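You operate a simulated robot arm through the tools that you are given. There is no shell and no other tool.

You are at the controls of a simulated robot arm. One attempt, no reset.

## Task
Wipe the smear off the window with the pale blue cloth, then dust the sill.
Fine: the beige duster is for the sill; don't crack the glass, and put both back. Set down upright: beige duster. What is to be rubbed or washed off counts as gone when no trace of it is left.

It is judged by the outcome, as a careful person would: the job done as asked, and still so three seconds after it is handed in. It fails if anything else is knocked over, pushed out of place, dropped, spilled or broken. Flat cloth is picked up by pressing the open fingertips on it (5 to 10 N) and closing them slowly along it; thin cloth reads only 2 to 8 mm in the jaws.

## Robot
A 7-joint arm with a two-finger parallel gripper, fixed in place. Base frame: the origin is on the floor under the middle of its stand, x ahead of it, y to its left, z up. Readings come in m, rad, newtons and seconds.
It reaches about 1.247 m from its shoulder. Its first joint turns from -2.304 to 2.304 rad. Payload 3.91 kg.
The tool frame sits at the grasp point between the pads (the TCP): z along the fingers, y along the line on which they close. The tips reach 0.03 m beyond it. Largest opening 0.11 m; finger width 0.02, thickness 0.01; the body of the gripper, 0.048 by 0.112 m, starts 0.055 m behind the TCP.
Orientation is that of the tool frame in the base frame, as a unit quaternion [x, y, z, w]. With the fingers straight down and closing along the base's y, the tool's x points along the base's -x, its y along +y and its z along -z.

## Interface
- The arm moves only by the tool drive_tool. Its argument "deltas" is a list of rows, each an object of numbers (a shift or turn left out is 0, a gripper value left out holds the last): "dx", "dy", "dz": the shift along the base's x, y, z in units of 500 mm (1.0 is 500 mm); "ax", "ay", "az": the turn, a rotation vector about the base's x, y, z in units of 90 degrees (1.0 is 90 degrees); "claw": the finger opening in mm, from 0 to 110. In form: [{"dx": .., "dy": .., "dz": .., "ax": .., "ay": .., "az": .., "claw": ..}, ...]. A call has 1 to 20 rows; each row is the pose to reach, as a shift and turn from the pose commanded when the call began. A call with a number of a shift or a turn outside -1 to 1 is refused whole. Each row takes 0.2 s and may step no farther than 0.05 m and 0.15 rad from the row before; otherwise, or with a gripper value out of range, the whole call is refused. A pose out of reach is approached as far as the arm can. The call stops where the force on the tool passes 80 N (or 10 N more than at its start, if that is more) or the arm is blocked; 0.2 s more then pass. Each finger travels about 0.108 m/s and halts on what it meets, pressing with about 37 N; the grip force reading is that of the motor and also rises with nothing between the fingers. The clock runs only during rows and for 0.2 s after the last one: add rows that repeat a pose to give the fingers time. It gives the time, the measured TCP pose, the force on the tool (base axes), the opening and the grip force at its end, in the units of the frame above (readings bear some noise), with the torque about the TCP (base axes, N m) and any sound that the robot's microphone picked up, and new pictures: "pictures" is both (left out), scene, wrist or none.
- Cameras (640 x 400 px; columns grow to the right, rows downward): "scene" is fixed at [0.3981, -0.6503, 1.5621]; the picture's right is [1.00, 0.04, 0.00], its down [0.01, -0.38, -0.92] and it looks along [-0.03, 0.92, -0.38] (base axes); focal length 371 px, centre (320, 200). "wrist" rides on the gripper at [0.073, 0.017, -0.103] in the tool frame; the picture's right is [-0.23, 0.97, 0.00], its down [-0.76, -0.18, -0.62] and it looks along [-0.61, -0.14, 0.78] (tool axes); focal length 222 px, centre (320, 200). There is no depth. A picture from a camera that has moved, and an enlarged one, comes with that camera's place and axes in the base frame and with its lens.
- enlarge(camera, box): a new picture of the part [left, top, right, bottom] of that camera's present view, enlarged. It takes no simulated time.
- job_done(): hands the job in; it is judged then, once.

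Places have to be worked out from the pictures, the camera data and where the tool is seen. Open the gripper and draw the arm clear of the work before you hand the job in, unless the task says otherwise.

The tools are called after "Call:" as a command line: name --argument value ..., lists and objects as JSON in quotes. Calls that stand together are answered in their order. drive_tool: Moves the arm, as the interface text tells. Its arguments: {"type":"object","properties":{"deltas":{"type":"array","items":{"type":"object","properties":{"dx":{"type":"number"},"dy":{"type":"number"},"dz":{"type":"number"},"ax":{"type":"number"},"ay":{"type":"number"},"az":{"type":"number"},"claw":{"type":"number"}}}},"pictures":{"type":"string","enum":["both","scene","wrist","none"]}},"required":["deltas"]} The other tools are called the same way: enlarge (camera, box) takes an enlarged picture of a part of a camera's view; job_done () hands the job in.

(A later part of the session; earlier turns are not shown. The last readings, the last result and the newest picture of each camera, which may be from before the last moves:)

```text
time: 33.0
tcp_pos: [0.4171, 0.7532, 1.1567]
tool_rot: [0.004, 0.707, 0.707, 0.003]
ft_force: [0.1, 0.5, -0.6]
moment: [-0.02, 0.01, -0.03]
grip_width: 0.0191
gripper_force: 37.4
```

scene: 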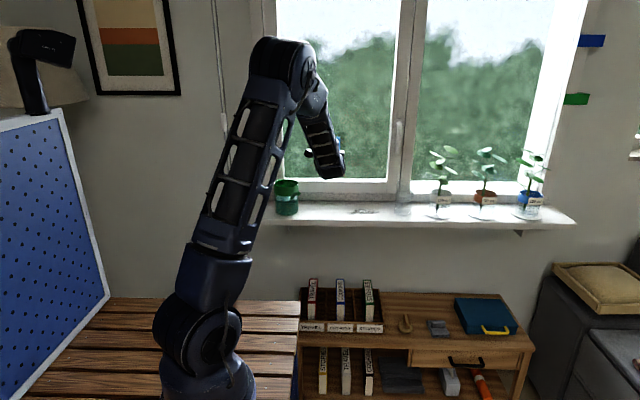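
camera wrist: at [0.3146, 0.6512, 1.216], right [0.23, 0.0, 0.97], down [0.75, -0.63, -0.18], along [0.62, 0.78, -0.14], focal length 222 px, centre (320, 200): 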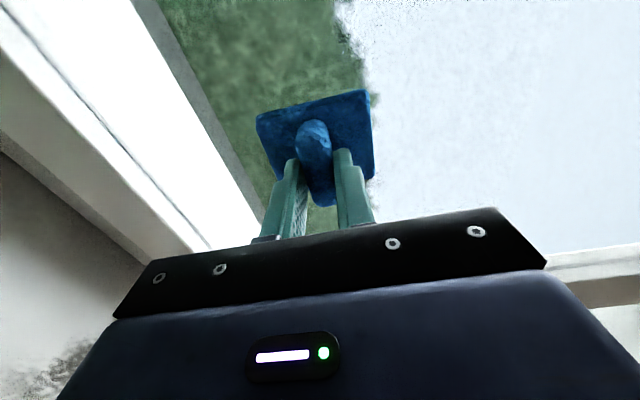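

Contact was lost moving +x at this depth. I'll re-press here in 0.4 mm steps to get about 10 N again.

Call:
drive_tool --deltas '[{"dy": 0.0008}, {"dy": 0.0008}]' --pictures "none"

Call:
drive_tool --deltas '[{"dy": 0.0006}, {"dy": 0.0006}]' --pictures "none"

```text
time: 33.6
tcp_pos: [0.416, 0.7554, 1.1575]
tool_rot: [0.005, 0.708, 0.706, 0.004]
ft_force: [0.4, -10.2, -0.9]
moment: [-0.02, 0.0, -0.03]
grip_width: 0.0192
gripper_force: 36.9
```

```text
time: 34.2
tcp_pos: [0.4162, 0.7534, 1.1556]
tool_rot: [0.004, 0.707, 0.707, 0.004]
ft_force: [5.1, -14.4, 2.1]
moment: [0.02, 0.01, -0.17]
grip_width: 0.0189
gripper_force: 37.3
```

I now have 10–14 N here; the contact plane recedes about 0.4 mm over 54 mm in +x. I'll follow that slope: on to x about 0.438, up a lane, then sweep back −x.

Call:
drive_tool --deltas '[{"dx": 0.016, "dy": 0.0001}, {"dx": 0.032, "dy": 0.0002}, {"dx": 0.044, "dy": 0.0003}, {"dx": 0.044, "dy": 0.0003, "dz": 0.016}, {"dx": 0.044, "dy": 0.0003, "dz": 0.034}]' --pictures "none"

Call:
drive_tool --deltas '[{"dx": -0.016, "dy": -0.0001, "dz": 0.012}, {"dx": -0.032, "dy": -0.0003, "dz": 0.016}, {"dx": -0.048, "dy": -0.0004, "dz": 0.016}, {"dx": -0.064, "dy": -0.0006, "dz": 0.016}]' --pictures "none"

Call:
drive_tool --deltas '[{"dx": -0.018, "dy": -0.0002}, {"dx": -0.036, "dy": -0.0003}, {"dx": -0.054, "dy": -0.0005}, {"dx": -0.072, "dy": -0.0007}, {"dx": -0.088, "dy": -0.0008}]' --pictures "none"

```text
time: 35.4
tcp_pos: [0.4382, 0.7543, 1.1736]
tool_rot: [0.004, 0.707, 0.707, 0.004]
ft_force: [-0.8, -2.8, -0.2]
moment: [-0.05, -0.01, -0.01]
grip_width: 0.0192
gripper_force: 37.1
```

```text
time: 36.4
tcp_pos: [0.4064, 0.7556, 1.1812]
tool_rot: [0.005, 0.707, 0.707, 0.003]
ft_force: [2.2, -6.1, -0.8]
moment: [-0.02, -0.02, -0.07]
grip_width: 0.019
gripper_force: 36.5
```

```text
time: 37.6
tcp_pos: [0.3619, 0.7542, 1.1811]
tool_rot: [0.004, 0.707, 0.708, 0.003]
ft_force: [0.4, -0.2, -0.5]
moment: [-0.02, 0.01, 0.0]
grip_width: 0.0188
gripper_force: 36.8
```

The force faded at the end of that lane, so the cloth is probably settling slightly into the jaws. I'll back away and shift +x to see how much smear remains.

Call:
drive_tool --deltas '[{"dy": -0.02}, {"dy": -0.06, "dx": 0.03}, {"dy": -0.12, "dx": 0.08}, {"dy": -0.18, "dx": 0.13}, {"dy": -0.24, "dx": 0.18}, {"dy": -0.26, "dx": 0.2, "dz": 0.02}, {"dy": -0.26, "dx": 0.2, "dz": 0.03}]' --pictures "both"

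Call:
enlarge --camera "wrist" --box '[220, 0, 400, 120]'

```text
time: 39.2
tcp_pos: [0.4628, 0.6248, 1.195]
tool_rot: [0.004, 0.707, 0.707, 0.004]
ft_force: [-0.2, -0.6, -0.4]
moment: [-0.01, -0.01, 0.0]
grip_width: 0.0188
gripper_force: 36.6
camera wrist: at [0.3872, 0.5215, 1.2129], right [0.23, 0.0, 0.97], down [0.75, -0.63, -0.18], along [0.62, 0.78, -0.14], focal length 222 px, centre (320, 200)
```

scene: 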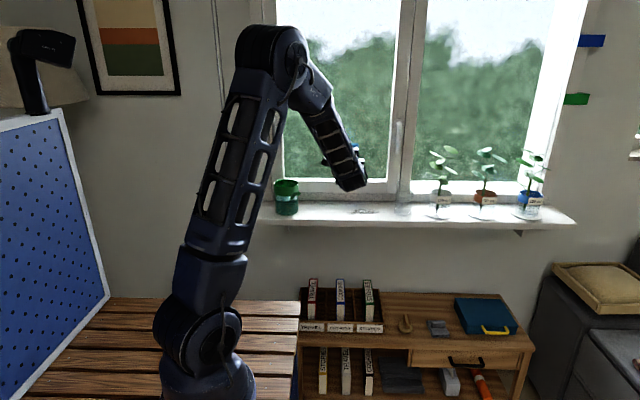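
wrist: 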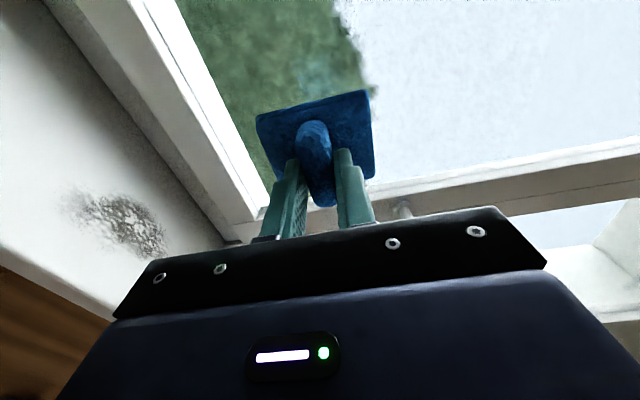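

```text
3.33 times, centred on (310, 60) of wrist
camera zoom: at [0.3872, 0.5215, 1.2129], right [0.23, 0.0, 0.97], down [0.75, -0.63, -0.18], along [0.62, 0.78, -0.14], focal length 740 px, centre (353, 667)
```

zoom: 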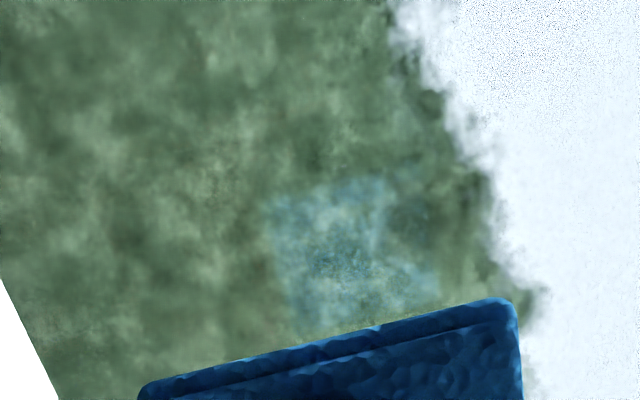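

The dark smear looks mostly gone, but the cloth's reflection confuses the view. I'll drop lower and step back so the patch is seen against the bright sky.

Call:
drive_tool --deltas '[{"dx": -0.025, "dy": -0.03, "dz": -0.05}, {"dx": -0.05, "dy": -0.06, "dz": -0.1}, {"dx": -0.08, "dy": -0.09, "dz": -0.15}, {"dx": -0.11, "dy": -0.12, "dz": -0.2}, {"dx": -0.114, "dy": -0.13, "dz": -0.23}, {"dx": -0.114, "dy": -0.13, "dz": -0.23}]' --pictures "wrist"

Call:
enlarge --camera "wrist" --box '[320, 0, 500, 120]'

```text
time: 40.6
tcp_pos: [0.405, 0.5602, 1.0823]
tool_rot: [0.004, 0.707, 0.707, 0.005]
ft_force: [-0.2, 0.0, -0.7]
moment: [0.0, 0.0, 0.0]
grip_width: 0.0191
gripper_force: 36.9
camera wrist: at [0.331, 0.4575, 1.0989], right [0.23, 0.0, 0.97], down [0.75, -0.63, -0.18], along [0.62, 0.78, -0.14], focal length 222 px, centre (320, 200)
```

wrist: 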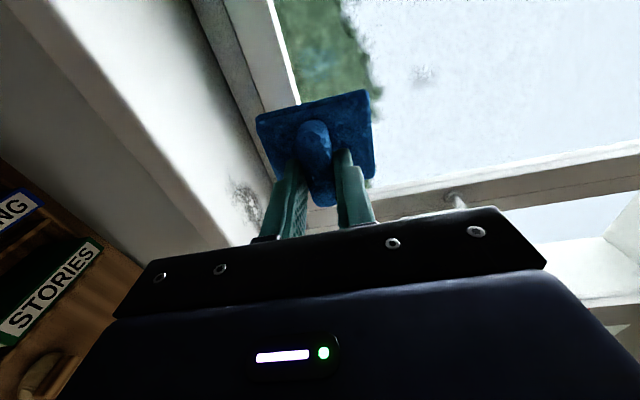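

```text
3.33 times, centred on (410, 60) of wrist
camera zoom: at [0.331, 0.4575, 1.0989], right [0.23, 0.0, 0.97], down [0.75, -0.63, -0.18], along [0.62, 0.78, -0.14], focal length 740 px, centre (20, 667)
```

zoom: 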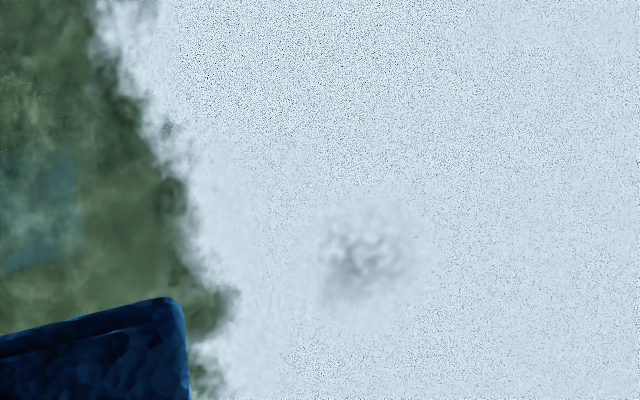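

The remaining patch is clear against the sky, at about x 0.40–0.452 and z 1.20–1.255, the corner I hadn't reached. I'll go back there and approach the glass.

Call:
drive_tool --deltas '[{"dx": 0.008, "dy": 0.04, "dz": 0.07}, {"dx": 0.016, "dy": 0.08, "dz": 0.13}, {"dx": 0.024, "dy": 0.13, "dz": 0.19}, {"dx": 0.032, "dy": 0.18, "dz": 0.24}, {"dx": 0.04, "dy": 0.24, "dz": 0.28}, {"dx": 0.044, "dy": 0.3, "dz": 0.295}, {"dx": 0.044, "dy": 0.34, "dz": 0.295}, {"dx": 0.044, "dy": 0.36, "dz": 0.295}, {"dx": 0.044, "dy": 0.37, "dz": 0.295}, {"dx": 0.044, "dy": 0.38, "dz": 0.295}, {"dx": 0.044, "dy": 0.386, "dz": 0.295}]' --pictures "none"

Call:
drive_tool --deltas '[{"dy": 0.002}, {"dy": 0.003}, {"dy": 0.003}]' --pictures "none"

```text
time: 43.0
tcp_pos: [0.4267, 0.7523, 1.2291]
tool_rot: [0.004, 0.707, 0.707, 0.004]
ft_force: [-0.2, 0.5, 0.0]
moment: [0.0, 0.04, 0.0]
grip_width: 0.019
gripper_force: 37.0
```

```text
time: 43.8
tcp_pos: [0.4278, 0.7545, 1.2281]
tool_rot: [0.004, 0.707, 0.708, 0.003]
ft_force: [0.8, -0.2, -0.9]
moment: [-0.05, 0.01, -0.03]
grip_width: 0.019
gripper_force: 36.8
```

No contact yet at commanded y of about 0.755. I'll add 0.4–0.5 mm steps.

Call:
drive_tool --deltas '[{"dy": 0.001}, {"dy": 0.001}]' --pictures "none"

Call:
drive_tool --deltas '[{"dy": 0.0008}, {"dy": 0.0008}]' --pictures "none"

```text
time: 44.4
tcp_pos: [0.4268, 0.7553, 1.2285]
tool_rot: [0.004, 0.707, 0.707, 0.003]
ft_force: [-1.0, -2.7, -0.8]
moment: [-0.04, 0.03, 0.02]
grip_width: 0.019
gripper_force: 37.3
```

```text
time: 45.0
tcp_pos: [0.4273, 0.7546, 1.2281]
tool_rot: [0.004, 0.707, 0.707, 0.003]
ft_force: [0.9, -5.0, -0.8]
moment: [-0.01, -0.01, -0.03]
grip_width: 0.019
gripper_force: 37.7
```

Contact is now 5 N. I'll add 0.3 mm and make the first stroke to +x and back.

Call:
drive_tool --deltas '[{"dy": 0.0006, "dx": 0.016}, {"dy": 0.0006, "dx": 0.034}, {"dy": 0.0006, "dx": 0.044}, {"dy": 0.0006, "dx": 0.03}]' --pictures "none"

Call:
drive_tool --deltas '[{"dx": -0.018}, {"dx": -0.036}, {"dx": -0.054}, {"dx": -0.072}, {"dx": -0.09}]' --pictures "none"

```text
time: 46.0
tcp_pos: [0.4444, 0.7552, 1.2297]
tool_rot: [0.006, 0.708, 0.706, 0.005]
ft_force: [5.8, -10.6, 0.1]
moment: [-0.01, -0.03, -0.04]
grip_width: 0.0189
gripper_force: 37.1
```

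```text
time: 47.2
tcp_pos: [0.396, 0.7534, 1.2298]
tool_rot: [0.004, 0.708, 0.707, 0.003]
ft_force: [-1.5, -1.8, -0.3]
moment: [0.02, 0.0, 0.06]
grip_width: 0.0188
gripper_force: 36.7
```

10.6 N on the +x side fades to about 2 N at x=0.397. I'll add 0.25 mm, go up a lane, and sweep +x.

Call:
drive_tool --deltas '[{"dy": 0.0005, "dz": 0.014}, {"dy": 0.0005, "dz": 0.03}, {"dy": 0.0005, "dz": 0.04}]' --pictures "none"

Call:
drive_tool --deltas '[{"dx": 0.018}, {"dx": 0.036}, {"dx": 0.054}]' --pictures "none"

Call:
drive_tool --deltas '[{"dx": 0.018}, {"dx": 0.036}, {"dx": 0.046}]' --pictures "none"

```text
time: 48.0
tcp_pos: [0.3955, 0.7552, 1.2481]
tool_rot: [0.004, 0.708, 0.707, 0.003]
ft_force: [-0.7, -22.5, -10.3]
moment: [-0.24, -0.06, 0.08]
grip_width: 0.0188
gripper_force: 36.8
```

```text
time: 48.8
tcp_pos: [0.4238, 0.7547, 1.25]
tool_rot: [0.004, 0.707, 0.707, 0.004]
ft_force: [-5.4, -14.1, 0.9]
moment: [0.0, -0.02, 0.26]
grip_width: 0.0189
gripper_force: 36.7
```

```text
time: 49.6
tcp_pos: [0.4471, 0.7563, 1.2486]
tool_rot: [0.004, 0.707, 0.707, 0.004]
ft_force: [-5.7, -15.6, 0.8]
moment: [-0.04, 0.0, 0.18]
grip_width: 0.0191
gripper_force: 36.9
```

Steady at 14–16 N. I'll come down to z about 1.213 and sweep back −x across the whole width.

Call:
drive_tool --deltas '[{"dz": -0.018, "dy": -0.0003}, {"dz": -0.036, "dy": -0.0003}, {"dz": -0.054, "dy": -0.0003}, {"dz": -0.07, "dy": -0.0003}]' --pictures "none"

Call:
drive_tool --deltas '[{"dx": -0.018}, {"dx": -0.036}, {"dx": -0.054}, {"dx": -0.072}]' --pictures "none"

Call:
drive_tool --deltas '[{"dx": -0.018}, {"dx": -0.036}, {"dx": -0.054}, {"dx": -0.072}, {"dx": -0.09}]' --pictures "none"

```text
time: 50.6
tcp_pos: [0.4481, 0.7557, 1.2134]
tool_rot: [0.005, 0.708, 0.706, 0.004]
ft_force: [0.2, -4.2, 1.0]
moment: [0.05, -0.04, -0.07]
grip_width: 0.0187
gripper_force: 36.7
```

```text
time: 51.6
tcp_pos: [0.4096, 0.7547, 1.2136]
tool_rot: [0.004, 0.707, 0.707, 0.003]
ft_force: [0.7, -0.2, 0.1]
moment: [-0.01, 0.05, 0.02]
grip_width: 0.0189
gripper_force: 37.3
```

```text
time: 52.8
tcp_pos: [0.3649, 0.755, 1.2135]
tool_rot: [0.004, 0.708, 0.707, 0.003]
ft_force: [2.7, -6.7, -0.7]
moment: [-0.07, 0.0, -0.18]
grip_width: 0.0187
gripper_force: 37.1
```

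There's still light contact (6.7 N) at x=0.366. I'll wipe down to z about 1.165 and sweep +x along the lower band with slightly more pressure.

Call:
drive_tool --deltas '[{"dz": -0.018}, {"dz": -0.036}, {"dz": -0.054}, {"dz": -0.072}, {"dz": -0.096}]' --pictures "none"

Call:
drive_tool --deltas '[{"dx": 0.018, "dy": 0.0003}, {"dx": 0.036, "dy": 0.0003}, {"dx": 0.054, "dy": 0.0003}, {"dx": 0.072, "dy": 0.0003}]' --pictures "none"

Call:
drive_tool --deltas '[{"dx": 0.018}, {"dx": 0.036}, {"dx": 0.054}, {"dx": 0.076}]' --pictures "none"

```text
time: 54.0
tcp_pos: [0.3659, 0.7549, 1.1655]
tool_rot: [0.005, 0.707, 0.707, 0.004]
ft_force: [1.2, -1.6, -0.8]
moment: [0.01, 0.0, 0.07]
grip_width: 0.0189
gripper_force: 37.0
```

```text
time: 55.0
tcp_pos: [0.4011, 0.7545, 1.1658]
tool_rot: [0.003, 0.707, 0.707, 0.004]
ft_force: [-8.0, -18.0, 0.6]
moment: [-0.02, 0.01, 0.25]
grip_width: 0.019
gripper_force: 37.4
```

```text
time: 56.0
tcp_pos: [0.441, 0.7554, 1.1661]
tool_rot: [0.004, 0.707, 0.707, 0.004]
ft_force: [0.6, -1.2, -0.6]
moment: [-0.05, -0.01, -0.06]
grip_width: 0.019
gripper_force: 37.4
```

The whole region has been covered. I'll retreat to the low viewpoint again and check for traces against the sky.

Call:
drive_tool --deltas '[{"dy": -0.02}, {"dy": -0.06}, {"dx": -0.01, "dy": -0.12, "dz": -0.02}, {"dx": -0.02, "dy": -0.18, "dz": -0.06}, {"dx": -0.03, "dy": -0.25, "dz": -0.1}, {"dx": -0.05, "dy": -0.32, "dz": -0.14}, {"dx": -0.06, "dy": -0.38, "dz": -0.18}, {"dx": -0.07, "dy": -0.433, "dz": -0.21}, {"dx": -0.07, "dy": -0.433, "dz": -0.21}]' --pictures "both"

Call:
enlarge --camera "wrist" --box '[300, 0, 500, 130]'

```text
time: 58.0
tcp_pos: [0.4035, 0.5386, 1.0604]
tool_rot: [0.003, 0.707, 0.707, 0.003]
ft_force: [0.7, -0.9, 0.0]
moment: [-0.04, 0.03, -0.01]
grip_width: 0.0189
gripper_force: 37.2
camera wrist: at [0.3295, 0.435, 1.0773], right [0.23, 0.0, 0.97], down [0.75, -0.63, -0.18], along [0.62, 0.78, -0.14], focal length 222 px, centre (320, 200)
```

scene: 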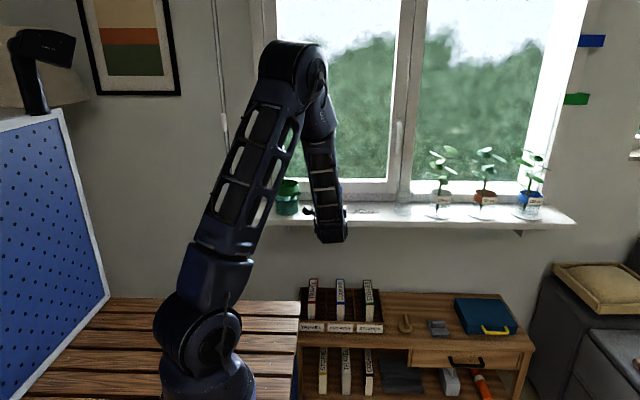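
wrist: 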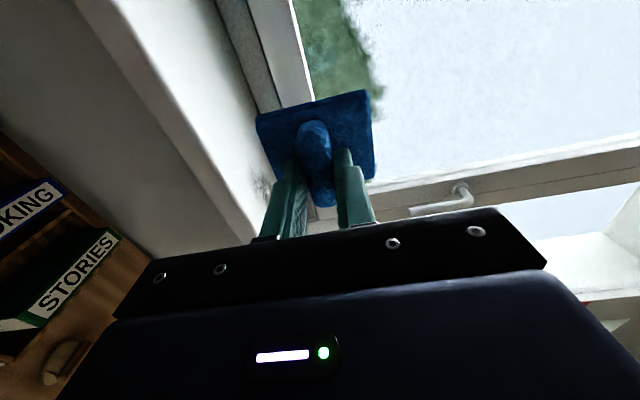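

```text
3.08 times, centred on (400, 65) of wrist
camera zoom: at [0.3295, 0.435, 1.0773], right [0.23, 0.0, 0.97], down [0.75, -0.63, -0.18], along [0.62, 0.78, -0.14], focal length 684 px, centre (74, 615)
```

zoom: 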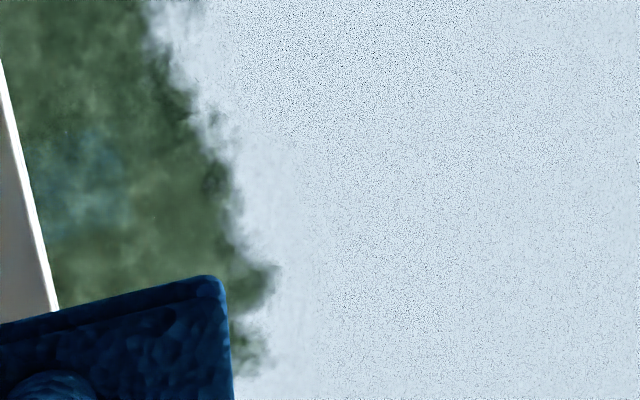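

The window looks clean against the sky. I'll raise the arm, undo the small yaw, and turn the tool back to pointing down so I can also check the glass from the original high viewpoint.

Call:
drive_tool --deltas '[{"dz": 0.07, "az": 0.0065}, {"dz": 0.14, "az": 0.0065}, {"dz": 0.21, "az": 0.0065}, {"dz": 0.28, "az": 0.0065}, {"dz": 0.28, "az": 0.0065}]' --pictures "none"

Call:
drive_tool --deltas '[{"ax": -0.0833}, {"ax": -0.1667}, {"ax": -0.25}, {"ax": -0.3333}, {"ax": -0.4167}, {"ax": -0.5}, {"ax": -0.5833}, {"ax": -0.6667}, {"ax": -0.75}, {"ax": -0.8333}, {"ax": -0.9167}, {"ax": -1.0}, {"ax": -1.0, "dz": 0.08}, {"ax": -1.0, "dz": 0.16}, {"ax": -1.0, "dz": 0.24}, {"ax": -1.0, "dz": 0.32}, {"ax": -1.0, "dz": 0.4}, {"ax": -1.0, "dz": 0.48}, {"ax": -1.0, "dz": 0.5}, {"ax": -1.0, "dz": 0.5}]' --pictures "both"

Call:
enlarge --camera "wrist" --box '[400, 0, 560, 110]'

Call:
enlarge --camera "scene" --box '[280, 100, 380, 170]'

```text
time: 59.2
tcp_pos: [0.4051, 0.5383, 1.1993]
tool_rot: [0.001, 0.707, 0.707, 0.0]
ft_force: [0.4, 0.0, -0.5]
moment: [-0.02, 0.01, 0.01]
grip_width: 0.0189
gripper_force: 37.0
```

```text
time: 63.4
tcp_pos: [0.406, 0.5384, 1.4504]
tool_rot: [0.001, 1.0, -0.001, 0.0]
ft_force: [0.1, -0.2, -1.2]
moment: [-0.01, -0.01, -0.01]
grip_width: 0.0188
gripper_force: 37.3
camera wrist: at [0.3328, 0.5539, 1.5534], right [0.23, 0.97, 0.0], down [0.76, -0.18, 0.62], along [0.61, -0.14, -0.78], focal length 222 px, centre (320, 200)
```

scene: 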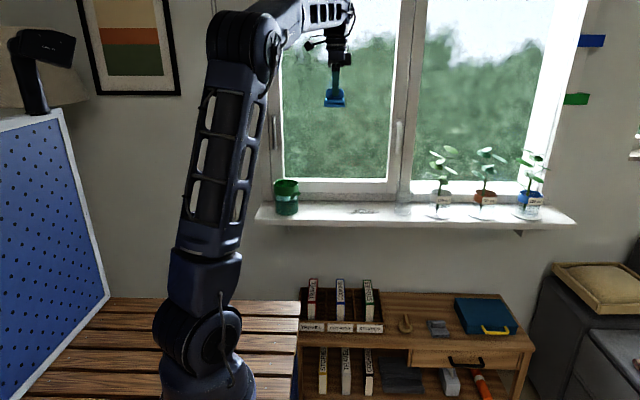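
wrist: 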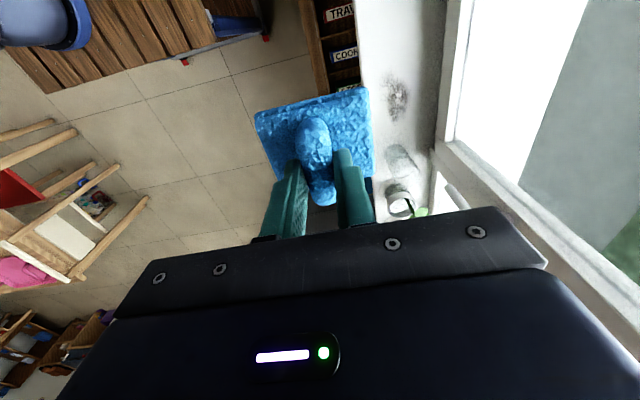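

```text
3.64 times, centred on (480, 55) of wrist
camera zoom: at [0.3328, 0.5539, 1.5534], right [0.23, 0.97, 0.0], down [0.76, -0.18, 0.62], along [0.61, -0.14, -0.78], focal length 808 px, centre (-262, 727)
```

zoom: 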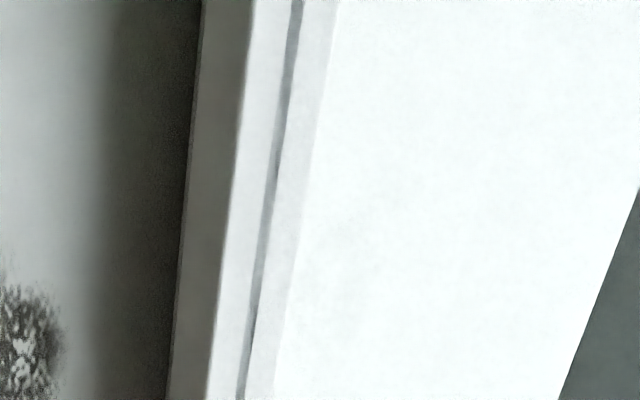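

```text
5.71 times, centred on (330, 135) of scene
camera zoom: at [0.3981, -0.6503, 1.5621], right [1.0, 0.04, 0.0], down [0.01, -0.38, -0.92], along [-0.03, 0.92, -0.38], focal length 2120 px, centre (263, 571)
```

zoom: 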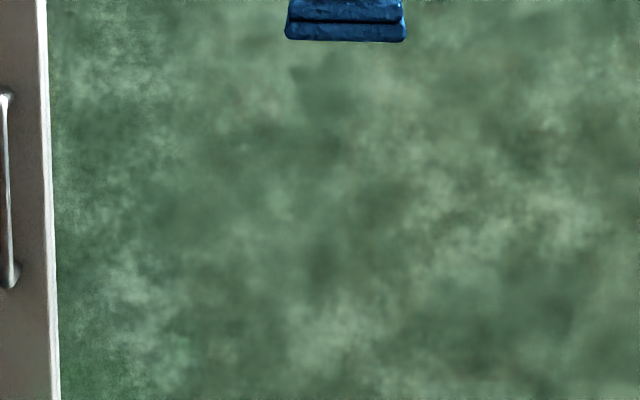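

The glass looks clean from here, apart from a possible very faint shade near (350, 270) in the enlarged wrist view. I'll enlarge that area more.

Call:
enlarge --camera "wrist" --box '[470, 30, 530, 110]'

Call:
enlarge --camera "wrist" --box '[470, 0, 560, 60]'

Call:
enlarge --camera "scene" --box '[315, 125, 365, 165]'

```text
5.00 times, centred on (500, 70) of wrist
camera zoom: at [0.3328, 0.5539, 1.5534], right [0.23, 0.97, 0.0], down [0.76, -0.18, 0.62], along [0.61, -0.14, -0.78], focal length 1111 px, centre (-580, 850)
```

zoom: 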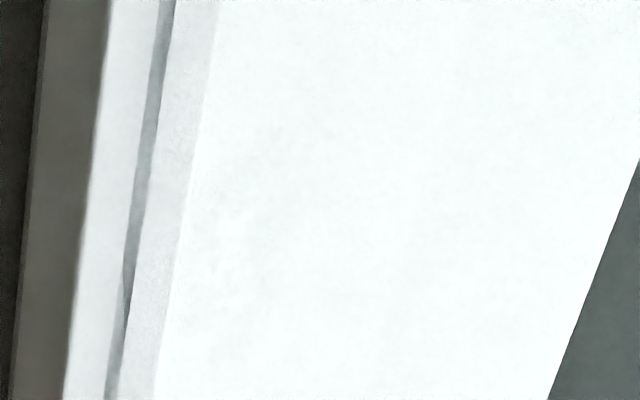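

```text
6.67 times, centred on (515, 30) of wrist
camera zoom: at [0.3328, 0.5539, 1.5534], right [0.23, 0.97, 0.0], down [0.76, -0.18, 0.62], along [0.61, -0.14, -0.78], focal length 1481 px, centre (-980, 1333)
```

zoom: 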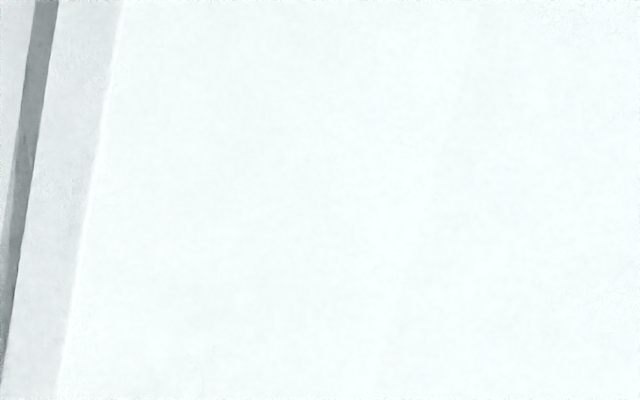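

```text
10.00 times, centred on (340, 145) of scene
camera zoom: at [0.3981, -0.6503, 1.5621], right [1.0, 0.04, 0.0], down [0.01, -0.38, -0.92], along [-0.03, 0.92, -0.38], focal length 3710 px, centre (120, 750)
```

zoom: 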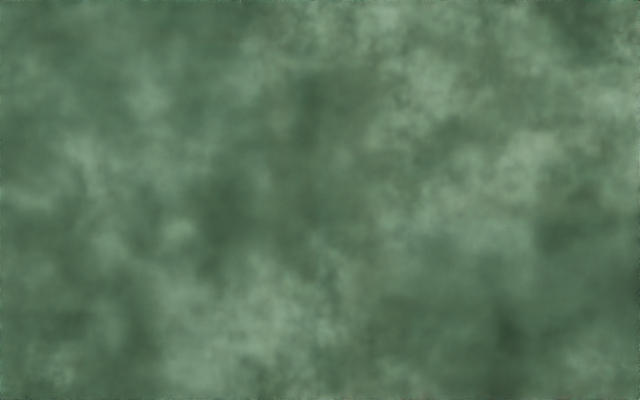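

There's only a barely perceptible haze. I'll move to the exact starting viewpoint to compare with the original smear picture and see whether the haze is fixed to the glass.

Call:
drive_tool --deltas '[{"dx": -0.055, "dy": 0.008, "dz": 0.004}, {"dx": -0.108, "dy": 0.015, "dz": 0.009}, {"dx": -0.108, "dy": 0.015, "dz": 0.009}]' --pictures "wrist"

Call:
enlarge --camera "wrist" --box '[440, 20, 560, 120]'

Call:
enlarge --camera "wrist" --box '[480, 80, 560, 150]'

```text
time: 64.2
tcp_pos: [0.3504, 0.5459, 1.4535]
tool_rot: [0.001, 1.0, 0.0, 0.0]
ft_force: [0.0, -0.4, 0.2]
moment: [-0.04, -0.02, 0.0]
grip_width: 0.0187
gripper_force: 37.3
camera wrist: at [0.277, 0.5626, 1.5576], right [0.23, 0.97, 0.0], down [0.76, -0.18, 0.62], along [0.61, -0.14, -0.78], focal length 222 px, centre (320, 200)
```

wrist: 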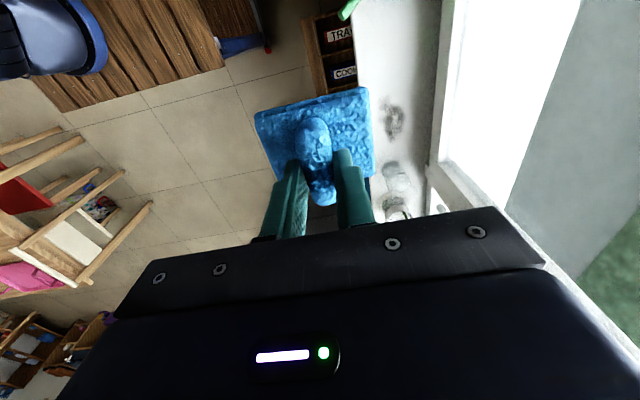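

```text
4.00 times, centred on (500, 70) of wrist
camera zoom: at [0.277, 0.5626, 1.5576], right [0.23, 0.97, 0.0], down [0.76, -0.18, 0.62], along [0.61, -0.14, -0.78], focal length 888 px, centre (-400, 720)
```

zoom: 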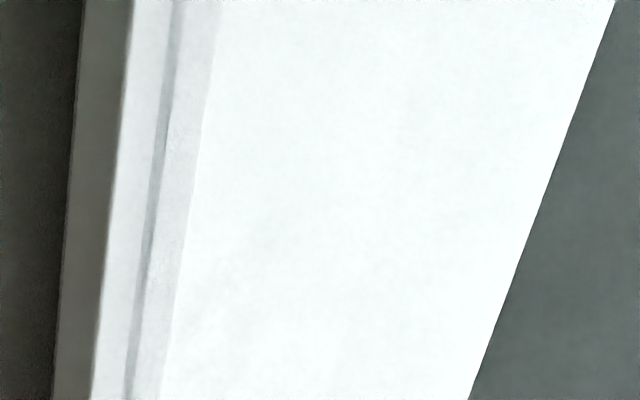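

```text
5.71 times, centred on (520, 115) of wrist
camera zoom: at [0.277, 0.5626, 1.5576], right [0.23, 0.97, 0.0], down [0.76, -0.18, 0.62], along [0.61, -0.14, -0.78], focal length 1269 px, centre (-823, 686)
```

zoom: 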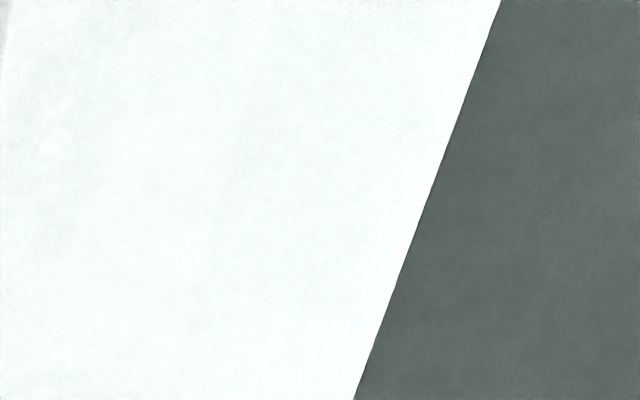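

At the starting viewpoint the smear's former location is clean. The faint shade also shifted with the camera, so it isn't on the glass. Next I'll carry the cloth back above its original spot.

Call:
drive_tool --deltas '[{"dx": 0.0036, "dy": 0.0317, "dz": -0.0789}, {"dx": 0.0072, "dy": 0.0634, "dz": -0.1578}, {"dx": 0.0108, "dy": 0.0951, "dz": -0.2367}, {"dx": 0.0144, "dy": 0.1268, "dz": -0.3156}, {"dx": 0.018, "dy": 0.1585, "dz": -0.3945}, {"dx": 0.0216, "dy": 0.1902, "dz": -0.4734}, {"dx": 0.0252, "dy": 0.2219, "dz": -0.5523}, {"dx": 0.0288, "dy": 0.2536, "dz": -0.6312}, {"dx": 0.0324, "dy": 0.2853, "dz": -0.7101}, {"dx": 0.036, "dy": 0.317, "dz": -0.789}, {"dx": 0.036, "dy": 0.317, "dz": -0.789}]' --pictures "both"

Call:
enlarge --camera "scene" --box '[300, 165, 355, 225]'

```text
time: 66.6
tcp_pos: [0.3682, 0.706, 1.0613]
tool_rot: [0.001, 1.0, 0.002, 0.0]
ft_force: [0.2, -0.2, -1.1]
moment: [0.01, -0.01, -0.02]
grip_width: 0.019
gripper_force: 37.4
camera wrist: at [0.2954, 0.7221, 1.1647], right [0.23, 0.97, 0.0], down [0.76, -0.18, 0.62], along [0.61, -0.14, -0.78], focal length 222 px, centre (320, 200)
```

scene: 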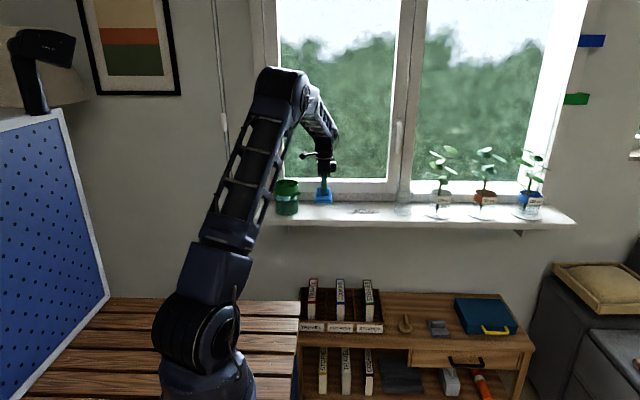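
wrist: 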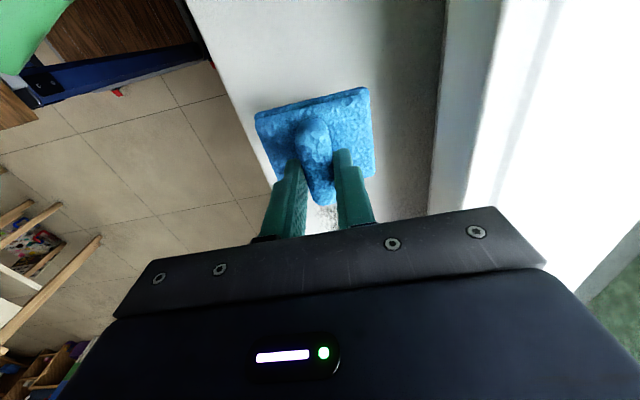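

```text
6.67 times, centred on (328, 195) of scene
camera zoom: at [0.3981, -0.6503, 1.5621], right [1.0, 0.04, 0.0], down [0.01, -0.38, -0.92], along [-0.03, 0.92, -0.38], focal length 2473 px, centre (270, 233)
```

zoom: 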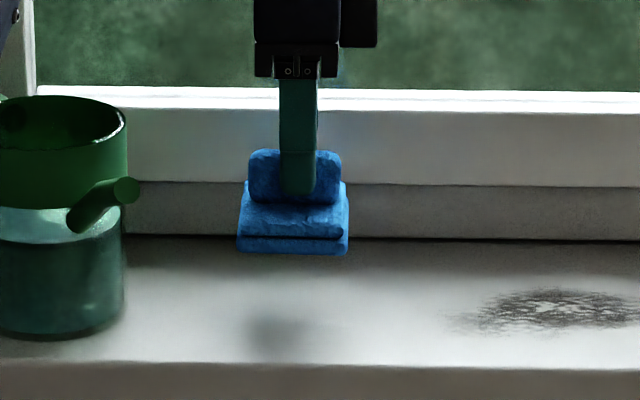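

The cloth is level above its spot. I'll lower it gently and stop at first contact with the sill.

Call:
drive_tool --deltas '[{"dz": -0.03}, {"dz": -0.06}, {"dz": -0.08}, {"dz": -0.09}, {"dz": -0.096}]' --pictures "none"

Call:
drive_tool --deltas '[{"dz": -0.003}, {"dz": -0.005}]' --pictures "none"

```text
time: 67.8
tcp_pos: [0.3693, 0.7049, 1.0128]
tool_rot: [0.001, 1.0, 0.0, 0.0]
ft_force: [0.5, 0.4, -0.6]
moment: [0.01, 0.03, -0.01]
grip_width: 0.0191
gripper_force: 37.7
```

```text
time: 68.4
tcp_pos: [0.3689, 0.7045, 1.0104]
tool_rot: [0.001, 1.0, 0.0, 0.0]
ft_force: [-0.8, 0.0, -0.6]
moment: [0.02, -0.01, -0.03]
grip_width: 0.0187
gripper_force: 36.9
```

No contact yet at z about 1.010. I'll go down in 0.5–1 mm steps.

Call:
drive_tool --deltas '[{"dz": -0.002}, {"dz": -0.003}]' --pictures "none"

Call:
drive_tool --deltas '[{"dz": -0.001}, {"dz": -0.002}]' --pictures "none"

```text
time: 69.0
tcp_pos: [0.3689, 0.705, 1.009]
tool_rot: [0.0, 1.0, 0.001, 0.0]
ft_force: [-0.7, -2.1, 9.3]
moment: [-0.12, -0.25, -0.04]
grip_width: 0.0186
gripper_force: 36.9
```

```text
time: 69.6
tcp_pos: [0.3689, 0.704, 1.0096]
tool_rot: [0.001, 1.0, 0.002, 0.001]
ft_force: [-0.6, -0.5, 28.4]
moment: [-0.16, -0.84, -0.06]
grip_width: 0.0189
gripper_force: 36.6
```

The cloth has touched down, with its +x edge taking the load first. I'll ease up about 1 mm and open the fingers so it settles flat.

Call:
drive_tool --deltas '[{"dz": 0.0015}, {"dz": 0.0015}, {"dz": 0.0015, "claw": 24}, {"dz": 0.0015, "claw": 32}, {"dz": 0.0015, "claw": 45}, {"dz": 0.0015, "claw": 60}, {"dz": 0.0015, "claw": 60}]' --pictures "both"

Call:
enlarge --camera "wrist" --box '[220, 70, 440, 230]'

Call:
enlarge --camera "scene" --box '[305, 190, 345, 225]'

```text
time: 71.2
tcp_pos: [0.3695, 0.7052, 1.0082]
tool_rot: [0.001, 1.0, 0.0, 0.0]
ft_force: [-0.2, -0.1, 0.8]
moment: [-0.02, 0.04, 0.01]
grip_width: 0.06
gripper_force: 0.1
camera wrist: at [0.2964, 0.7213, 1.1117], right [0.23, 0.97, 0.0], down [0.76, -0.18, 0.62], along [0.61, -0.14, -0.78], focal length 222 px, centre (320, 200)
```

scene: 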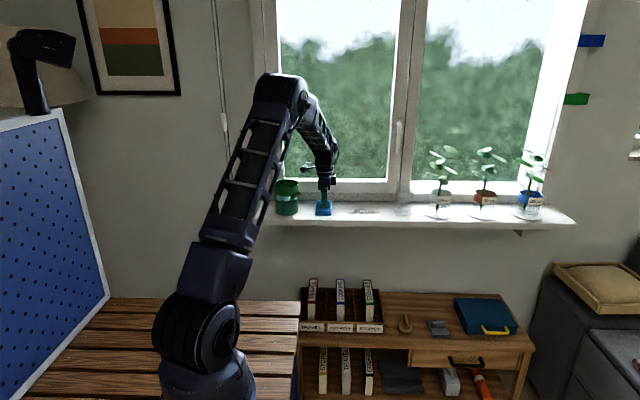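
wrist: 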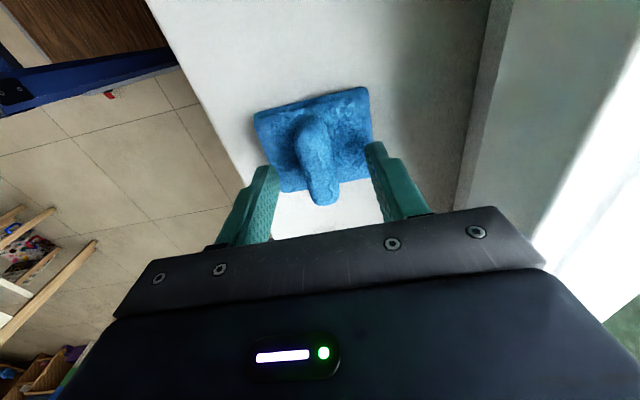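

```text
2.50 times, centred on (330, 150) of wrist
camera zoom: at [0.2964, 0.7213, 1.1117], right [0.23, 0.97, 0.0], down [0.76, -0.18, 0.62], along [0.61, -0.14, -0.78], focal length 555 px, centre (295, 325)
```

zoom: 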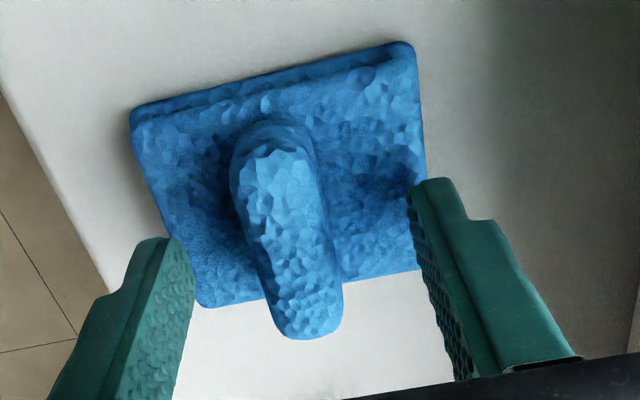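

```text
11.43 times, centred on (325, 208) of scene
camera zoom: at [0.3981, -0.6503, 1.5621], right [1.0, 0.04, 0.0], down [0.01, -0.38, -0.92], along [-0.03, 0.92, -0.38], focal length 4240 px, centre (263, 114)
```

zoom: 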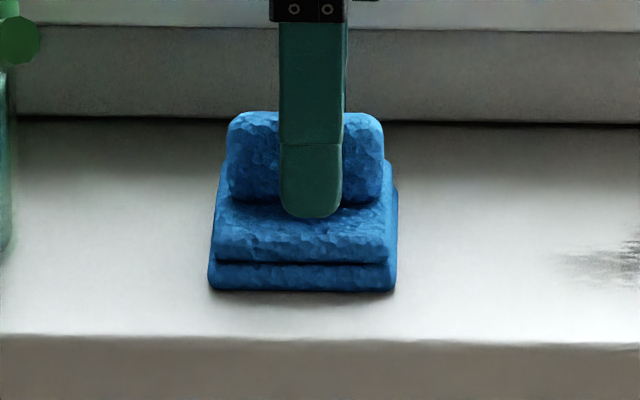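

The cloth is back upright on its spot, within about 4 mm. I'll rise straight up off the ridge and back away from the window.

Call:
drive_tool --deltas '[{"dz": 0.04}, {"dz": 0.1}, {"dz": 0.18}, {"dz": 0.26}, {"dz": 0.34}, {"dz": 0.4, "dy": -0.05}, {"dz": 0.44, "dy": -0.12}, {"dz": 0.46, "dy": -0.2}, {"dz": 0.46, "dy": -0.29}, {"dz": 0.46, "dy": -0.38}, {"dz": 0.46, "dy": -0.46}, {"dz": 0.46, "dy": -0.52}, {"dz": 0.46, "dy": -0.52}]' --pictures "scene"

Call:
enlarge --camera "scene" --box '[300, 180, 400, 230]'

```text
time: 74.0
tcp_pos: [0.3692, 0.4447, 1.2389]
tool_rot: [0.0, 1.0, 0.0, 0.0]
ft_force: [-0.8, 0.2, -0.7]
moment: [0.02, -0.04, 0.0]
grip_width: 0.06
gripper_force: 0.1
```

scene: 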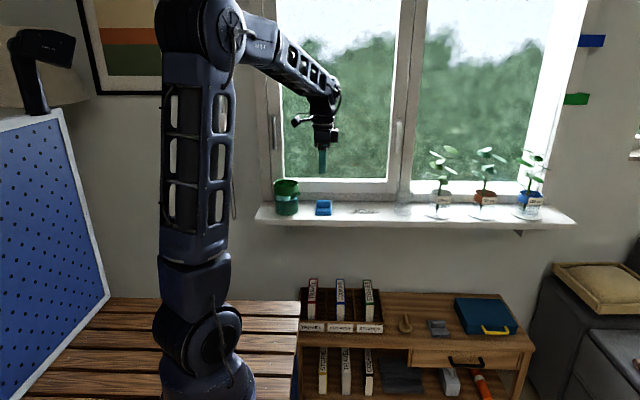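

```text
6.40 times, centred on (350, 205) of scene
camera zoom: at [0.3981, -0.6503, 1.5621], right [1.0, 0.04, 0.0], down [0.01, -0.38, -0.92], along [-0.03, 0.92, -0.38], focal length 2374 px, centre (128, 168)
```

zoom: 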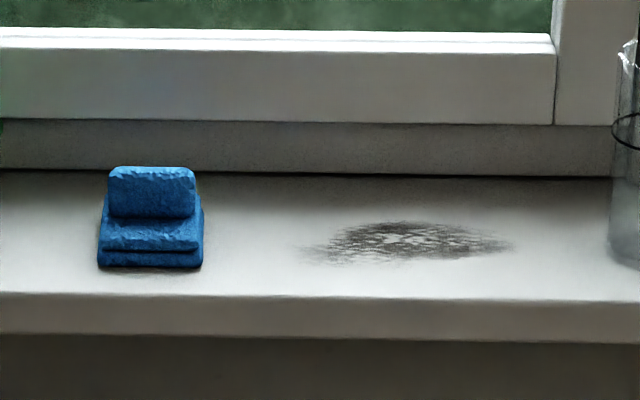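

The cloth sits neatly in place. I'll rotate the gripper 90° about z, so it closes along x with the camera on the room side, while moving towards the duster's side.

Call:
drive_tool --deltas '[{"az": 0.0833, "dx": 0.03}, {"az": 0.1667, "dx": 0.06}, {"az": 0.25, "dx": 0.09}, {"az": 0.3333, "dx": 0.12}, {"az": 0.4167, "dx": 0.15}, {"az": 0.5, "dx": 0.19}, {"az": 0.5833, "dx": 0.23}, {"az": 0.6667, "dx": 0.28}, {"az": 0.75, "dx": 0.34}, {"az": 0.8333, "dx": 0.4}, {"az": 0.9167, "dx": 0.46}, {"az": 1.0, "dx": 0.52}, {"az": 1.0, "dx": 0.6, "dz": -0.06}, {"az": 1.0, "dx": 0.67, "dz": -0.12}, {"az": 1.0, "dx": 0.67, "dz": -0.2}, {"az": 1.0, "dx": 0.67, "dz": -0.2}]' --pictures "both"

```text
time: 77.4
tcp_pos: [0.7039, 0.4438, 1.1385]
tool_rot: [-0.707, 0.707, 0.001, 0.0]
ft_force: [0.2, 0.3, -0.3]
moment: [-0.01, 0.02, -0.03]
grip_width: 0.0603
gripper_force: 0.1
camera wrist: at [0.686, 0.3712, 1.2411], right [-0.97, 0.23, 0.0], down [0.18, 0.76, 0.62], along [0.14, 0.61, -0.78], focal length 222 px, centre (320, 200)
```

scene: 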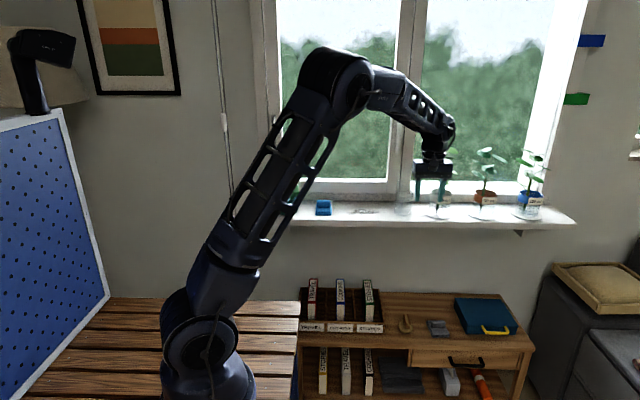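
wrist: 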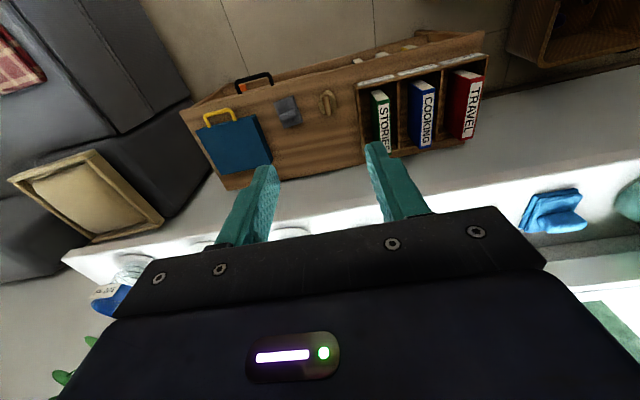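

The duster, its handle lying along y, is visible between the books and the grey cloth. I'll descend in front of the sill with a 15° lean away from it for a closer look.

Call:
drive_tool --deltas '[{"dz": -0.08, "ax": 0.03}, {"dz": -0.16, "ax": 0.06}, {"dz": -0.24, "ax": 0.09}, {"dz": -0.32, "ax": 0.12}, {"dz": -0.4, "ax": 0.15}, {"dz": -0.48, "ax": 0.1667}, {"dz": -0.56, "ax": 0.1667}, {"dz": -0.64, "ax": 0.1667}, {"dz": -0.7, "ax": 0.1667}, {"dz": -0.7, "ax": 0.1667}]' --pictures "both"

Call:
enlarge --camera "wrist" --box '[240, 20, 420, 150]'

```text
time: 79.6
tcp_pos: [0.7026, 0.445, 0.7881]
tool_rot: [-0.701, 0.701, 0.093, 0.092]
ft_force: [0.0, 0.0, 0.9]
moment: [0.01, -0.01, 0.02]
grip_width: 0.0601
gripper_force: 0.0
camera wrist: at [0.6862, 0.3472, 0.869], right [-0.97, 0.22, 0.06], down [0.18, 0.57, 0.8], along [0.14, 0.79, -0.6], focal length 222 px, centre (320, 200)
```

scene: 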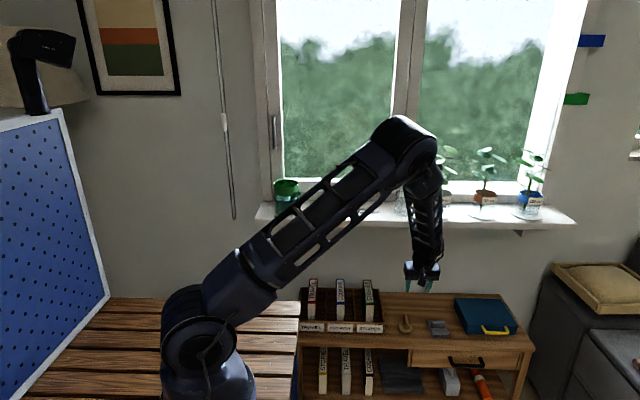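
wrist: 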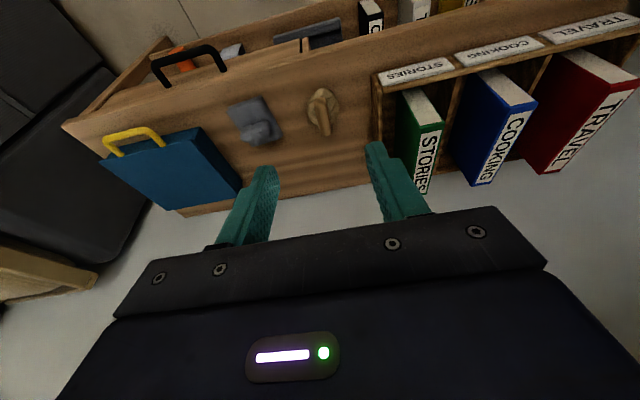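

```text
3.08 times, centred on (330, 85) of wrist
camera zoom: at [0.6862, 0.3472, 0.869], right [-0.97, 0.22, 0.06], down [0.18, 0.57, 0.8], along [0.14, 0.79, -0.6], focal length 684 px, centre (289, 554)
```

zoom: 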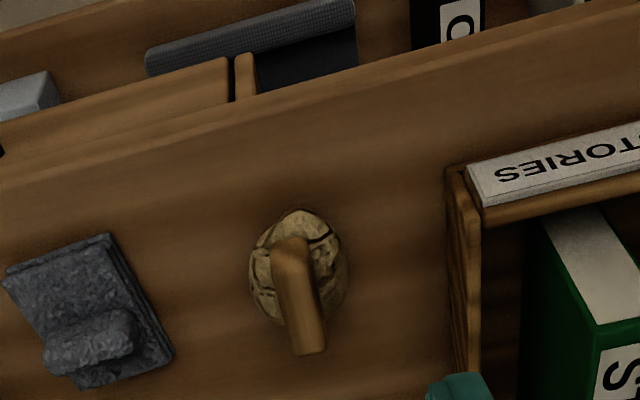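

The beige duster shows a round pad with a wooden bar handle along y. I'll enlarge further to get the handle's exact shape and position.

Call:
enlarge --camera "wrist" --box '[300, 75, 360, 145]'

Call:
enlarge --camera "scene" --box '[390, 305, 420, 340]'

```text
5.71 times, centred on (330, 110) of wrist
camera zoom: at [0.6862, 0.3472, 0.869], right [-0.97, 0.22, 0.06], down [0.18, 0.57, 0.8], along [0.14, 0.79, -0.6], focal length 1269 px, centre (263, 714)
```

zoom: 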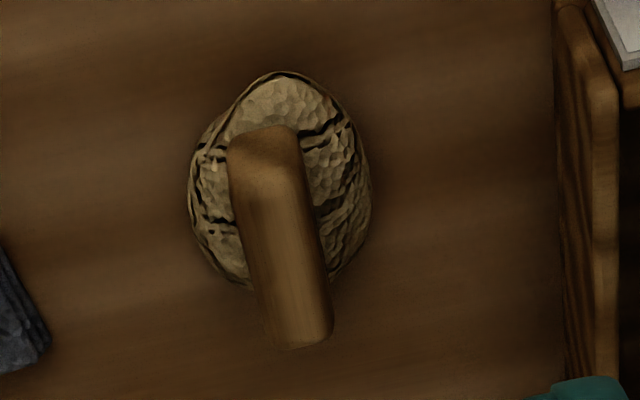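

```text
11.43 times, centred on (405, 322) of scene
camera zoom: at [0.3981, -0.6503, 1.5621], right [1.0, 0.04, 0.0], down [0.01, -0.38, -0.92], along [-0.03, 0.92, -0.38], focal length 4240 px, centre (-651, -1200)
```

zoom: 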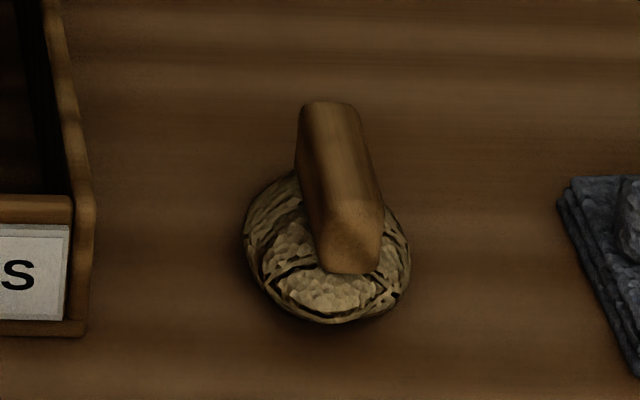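

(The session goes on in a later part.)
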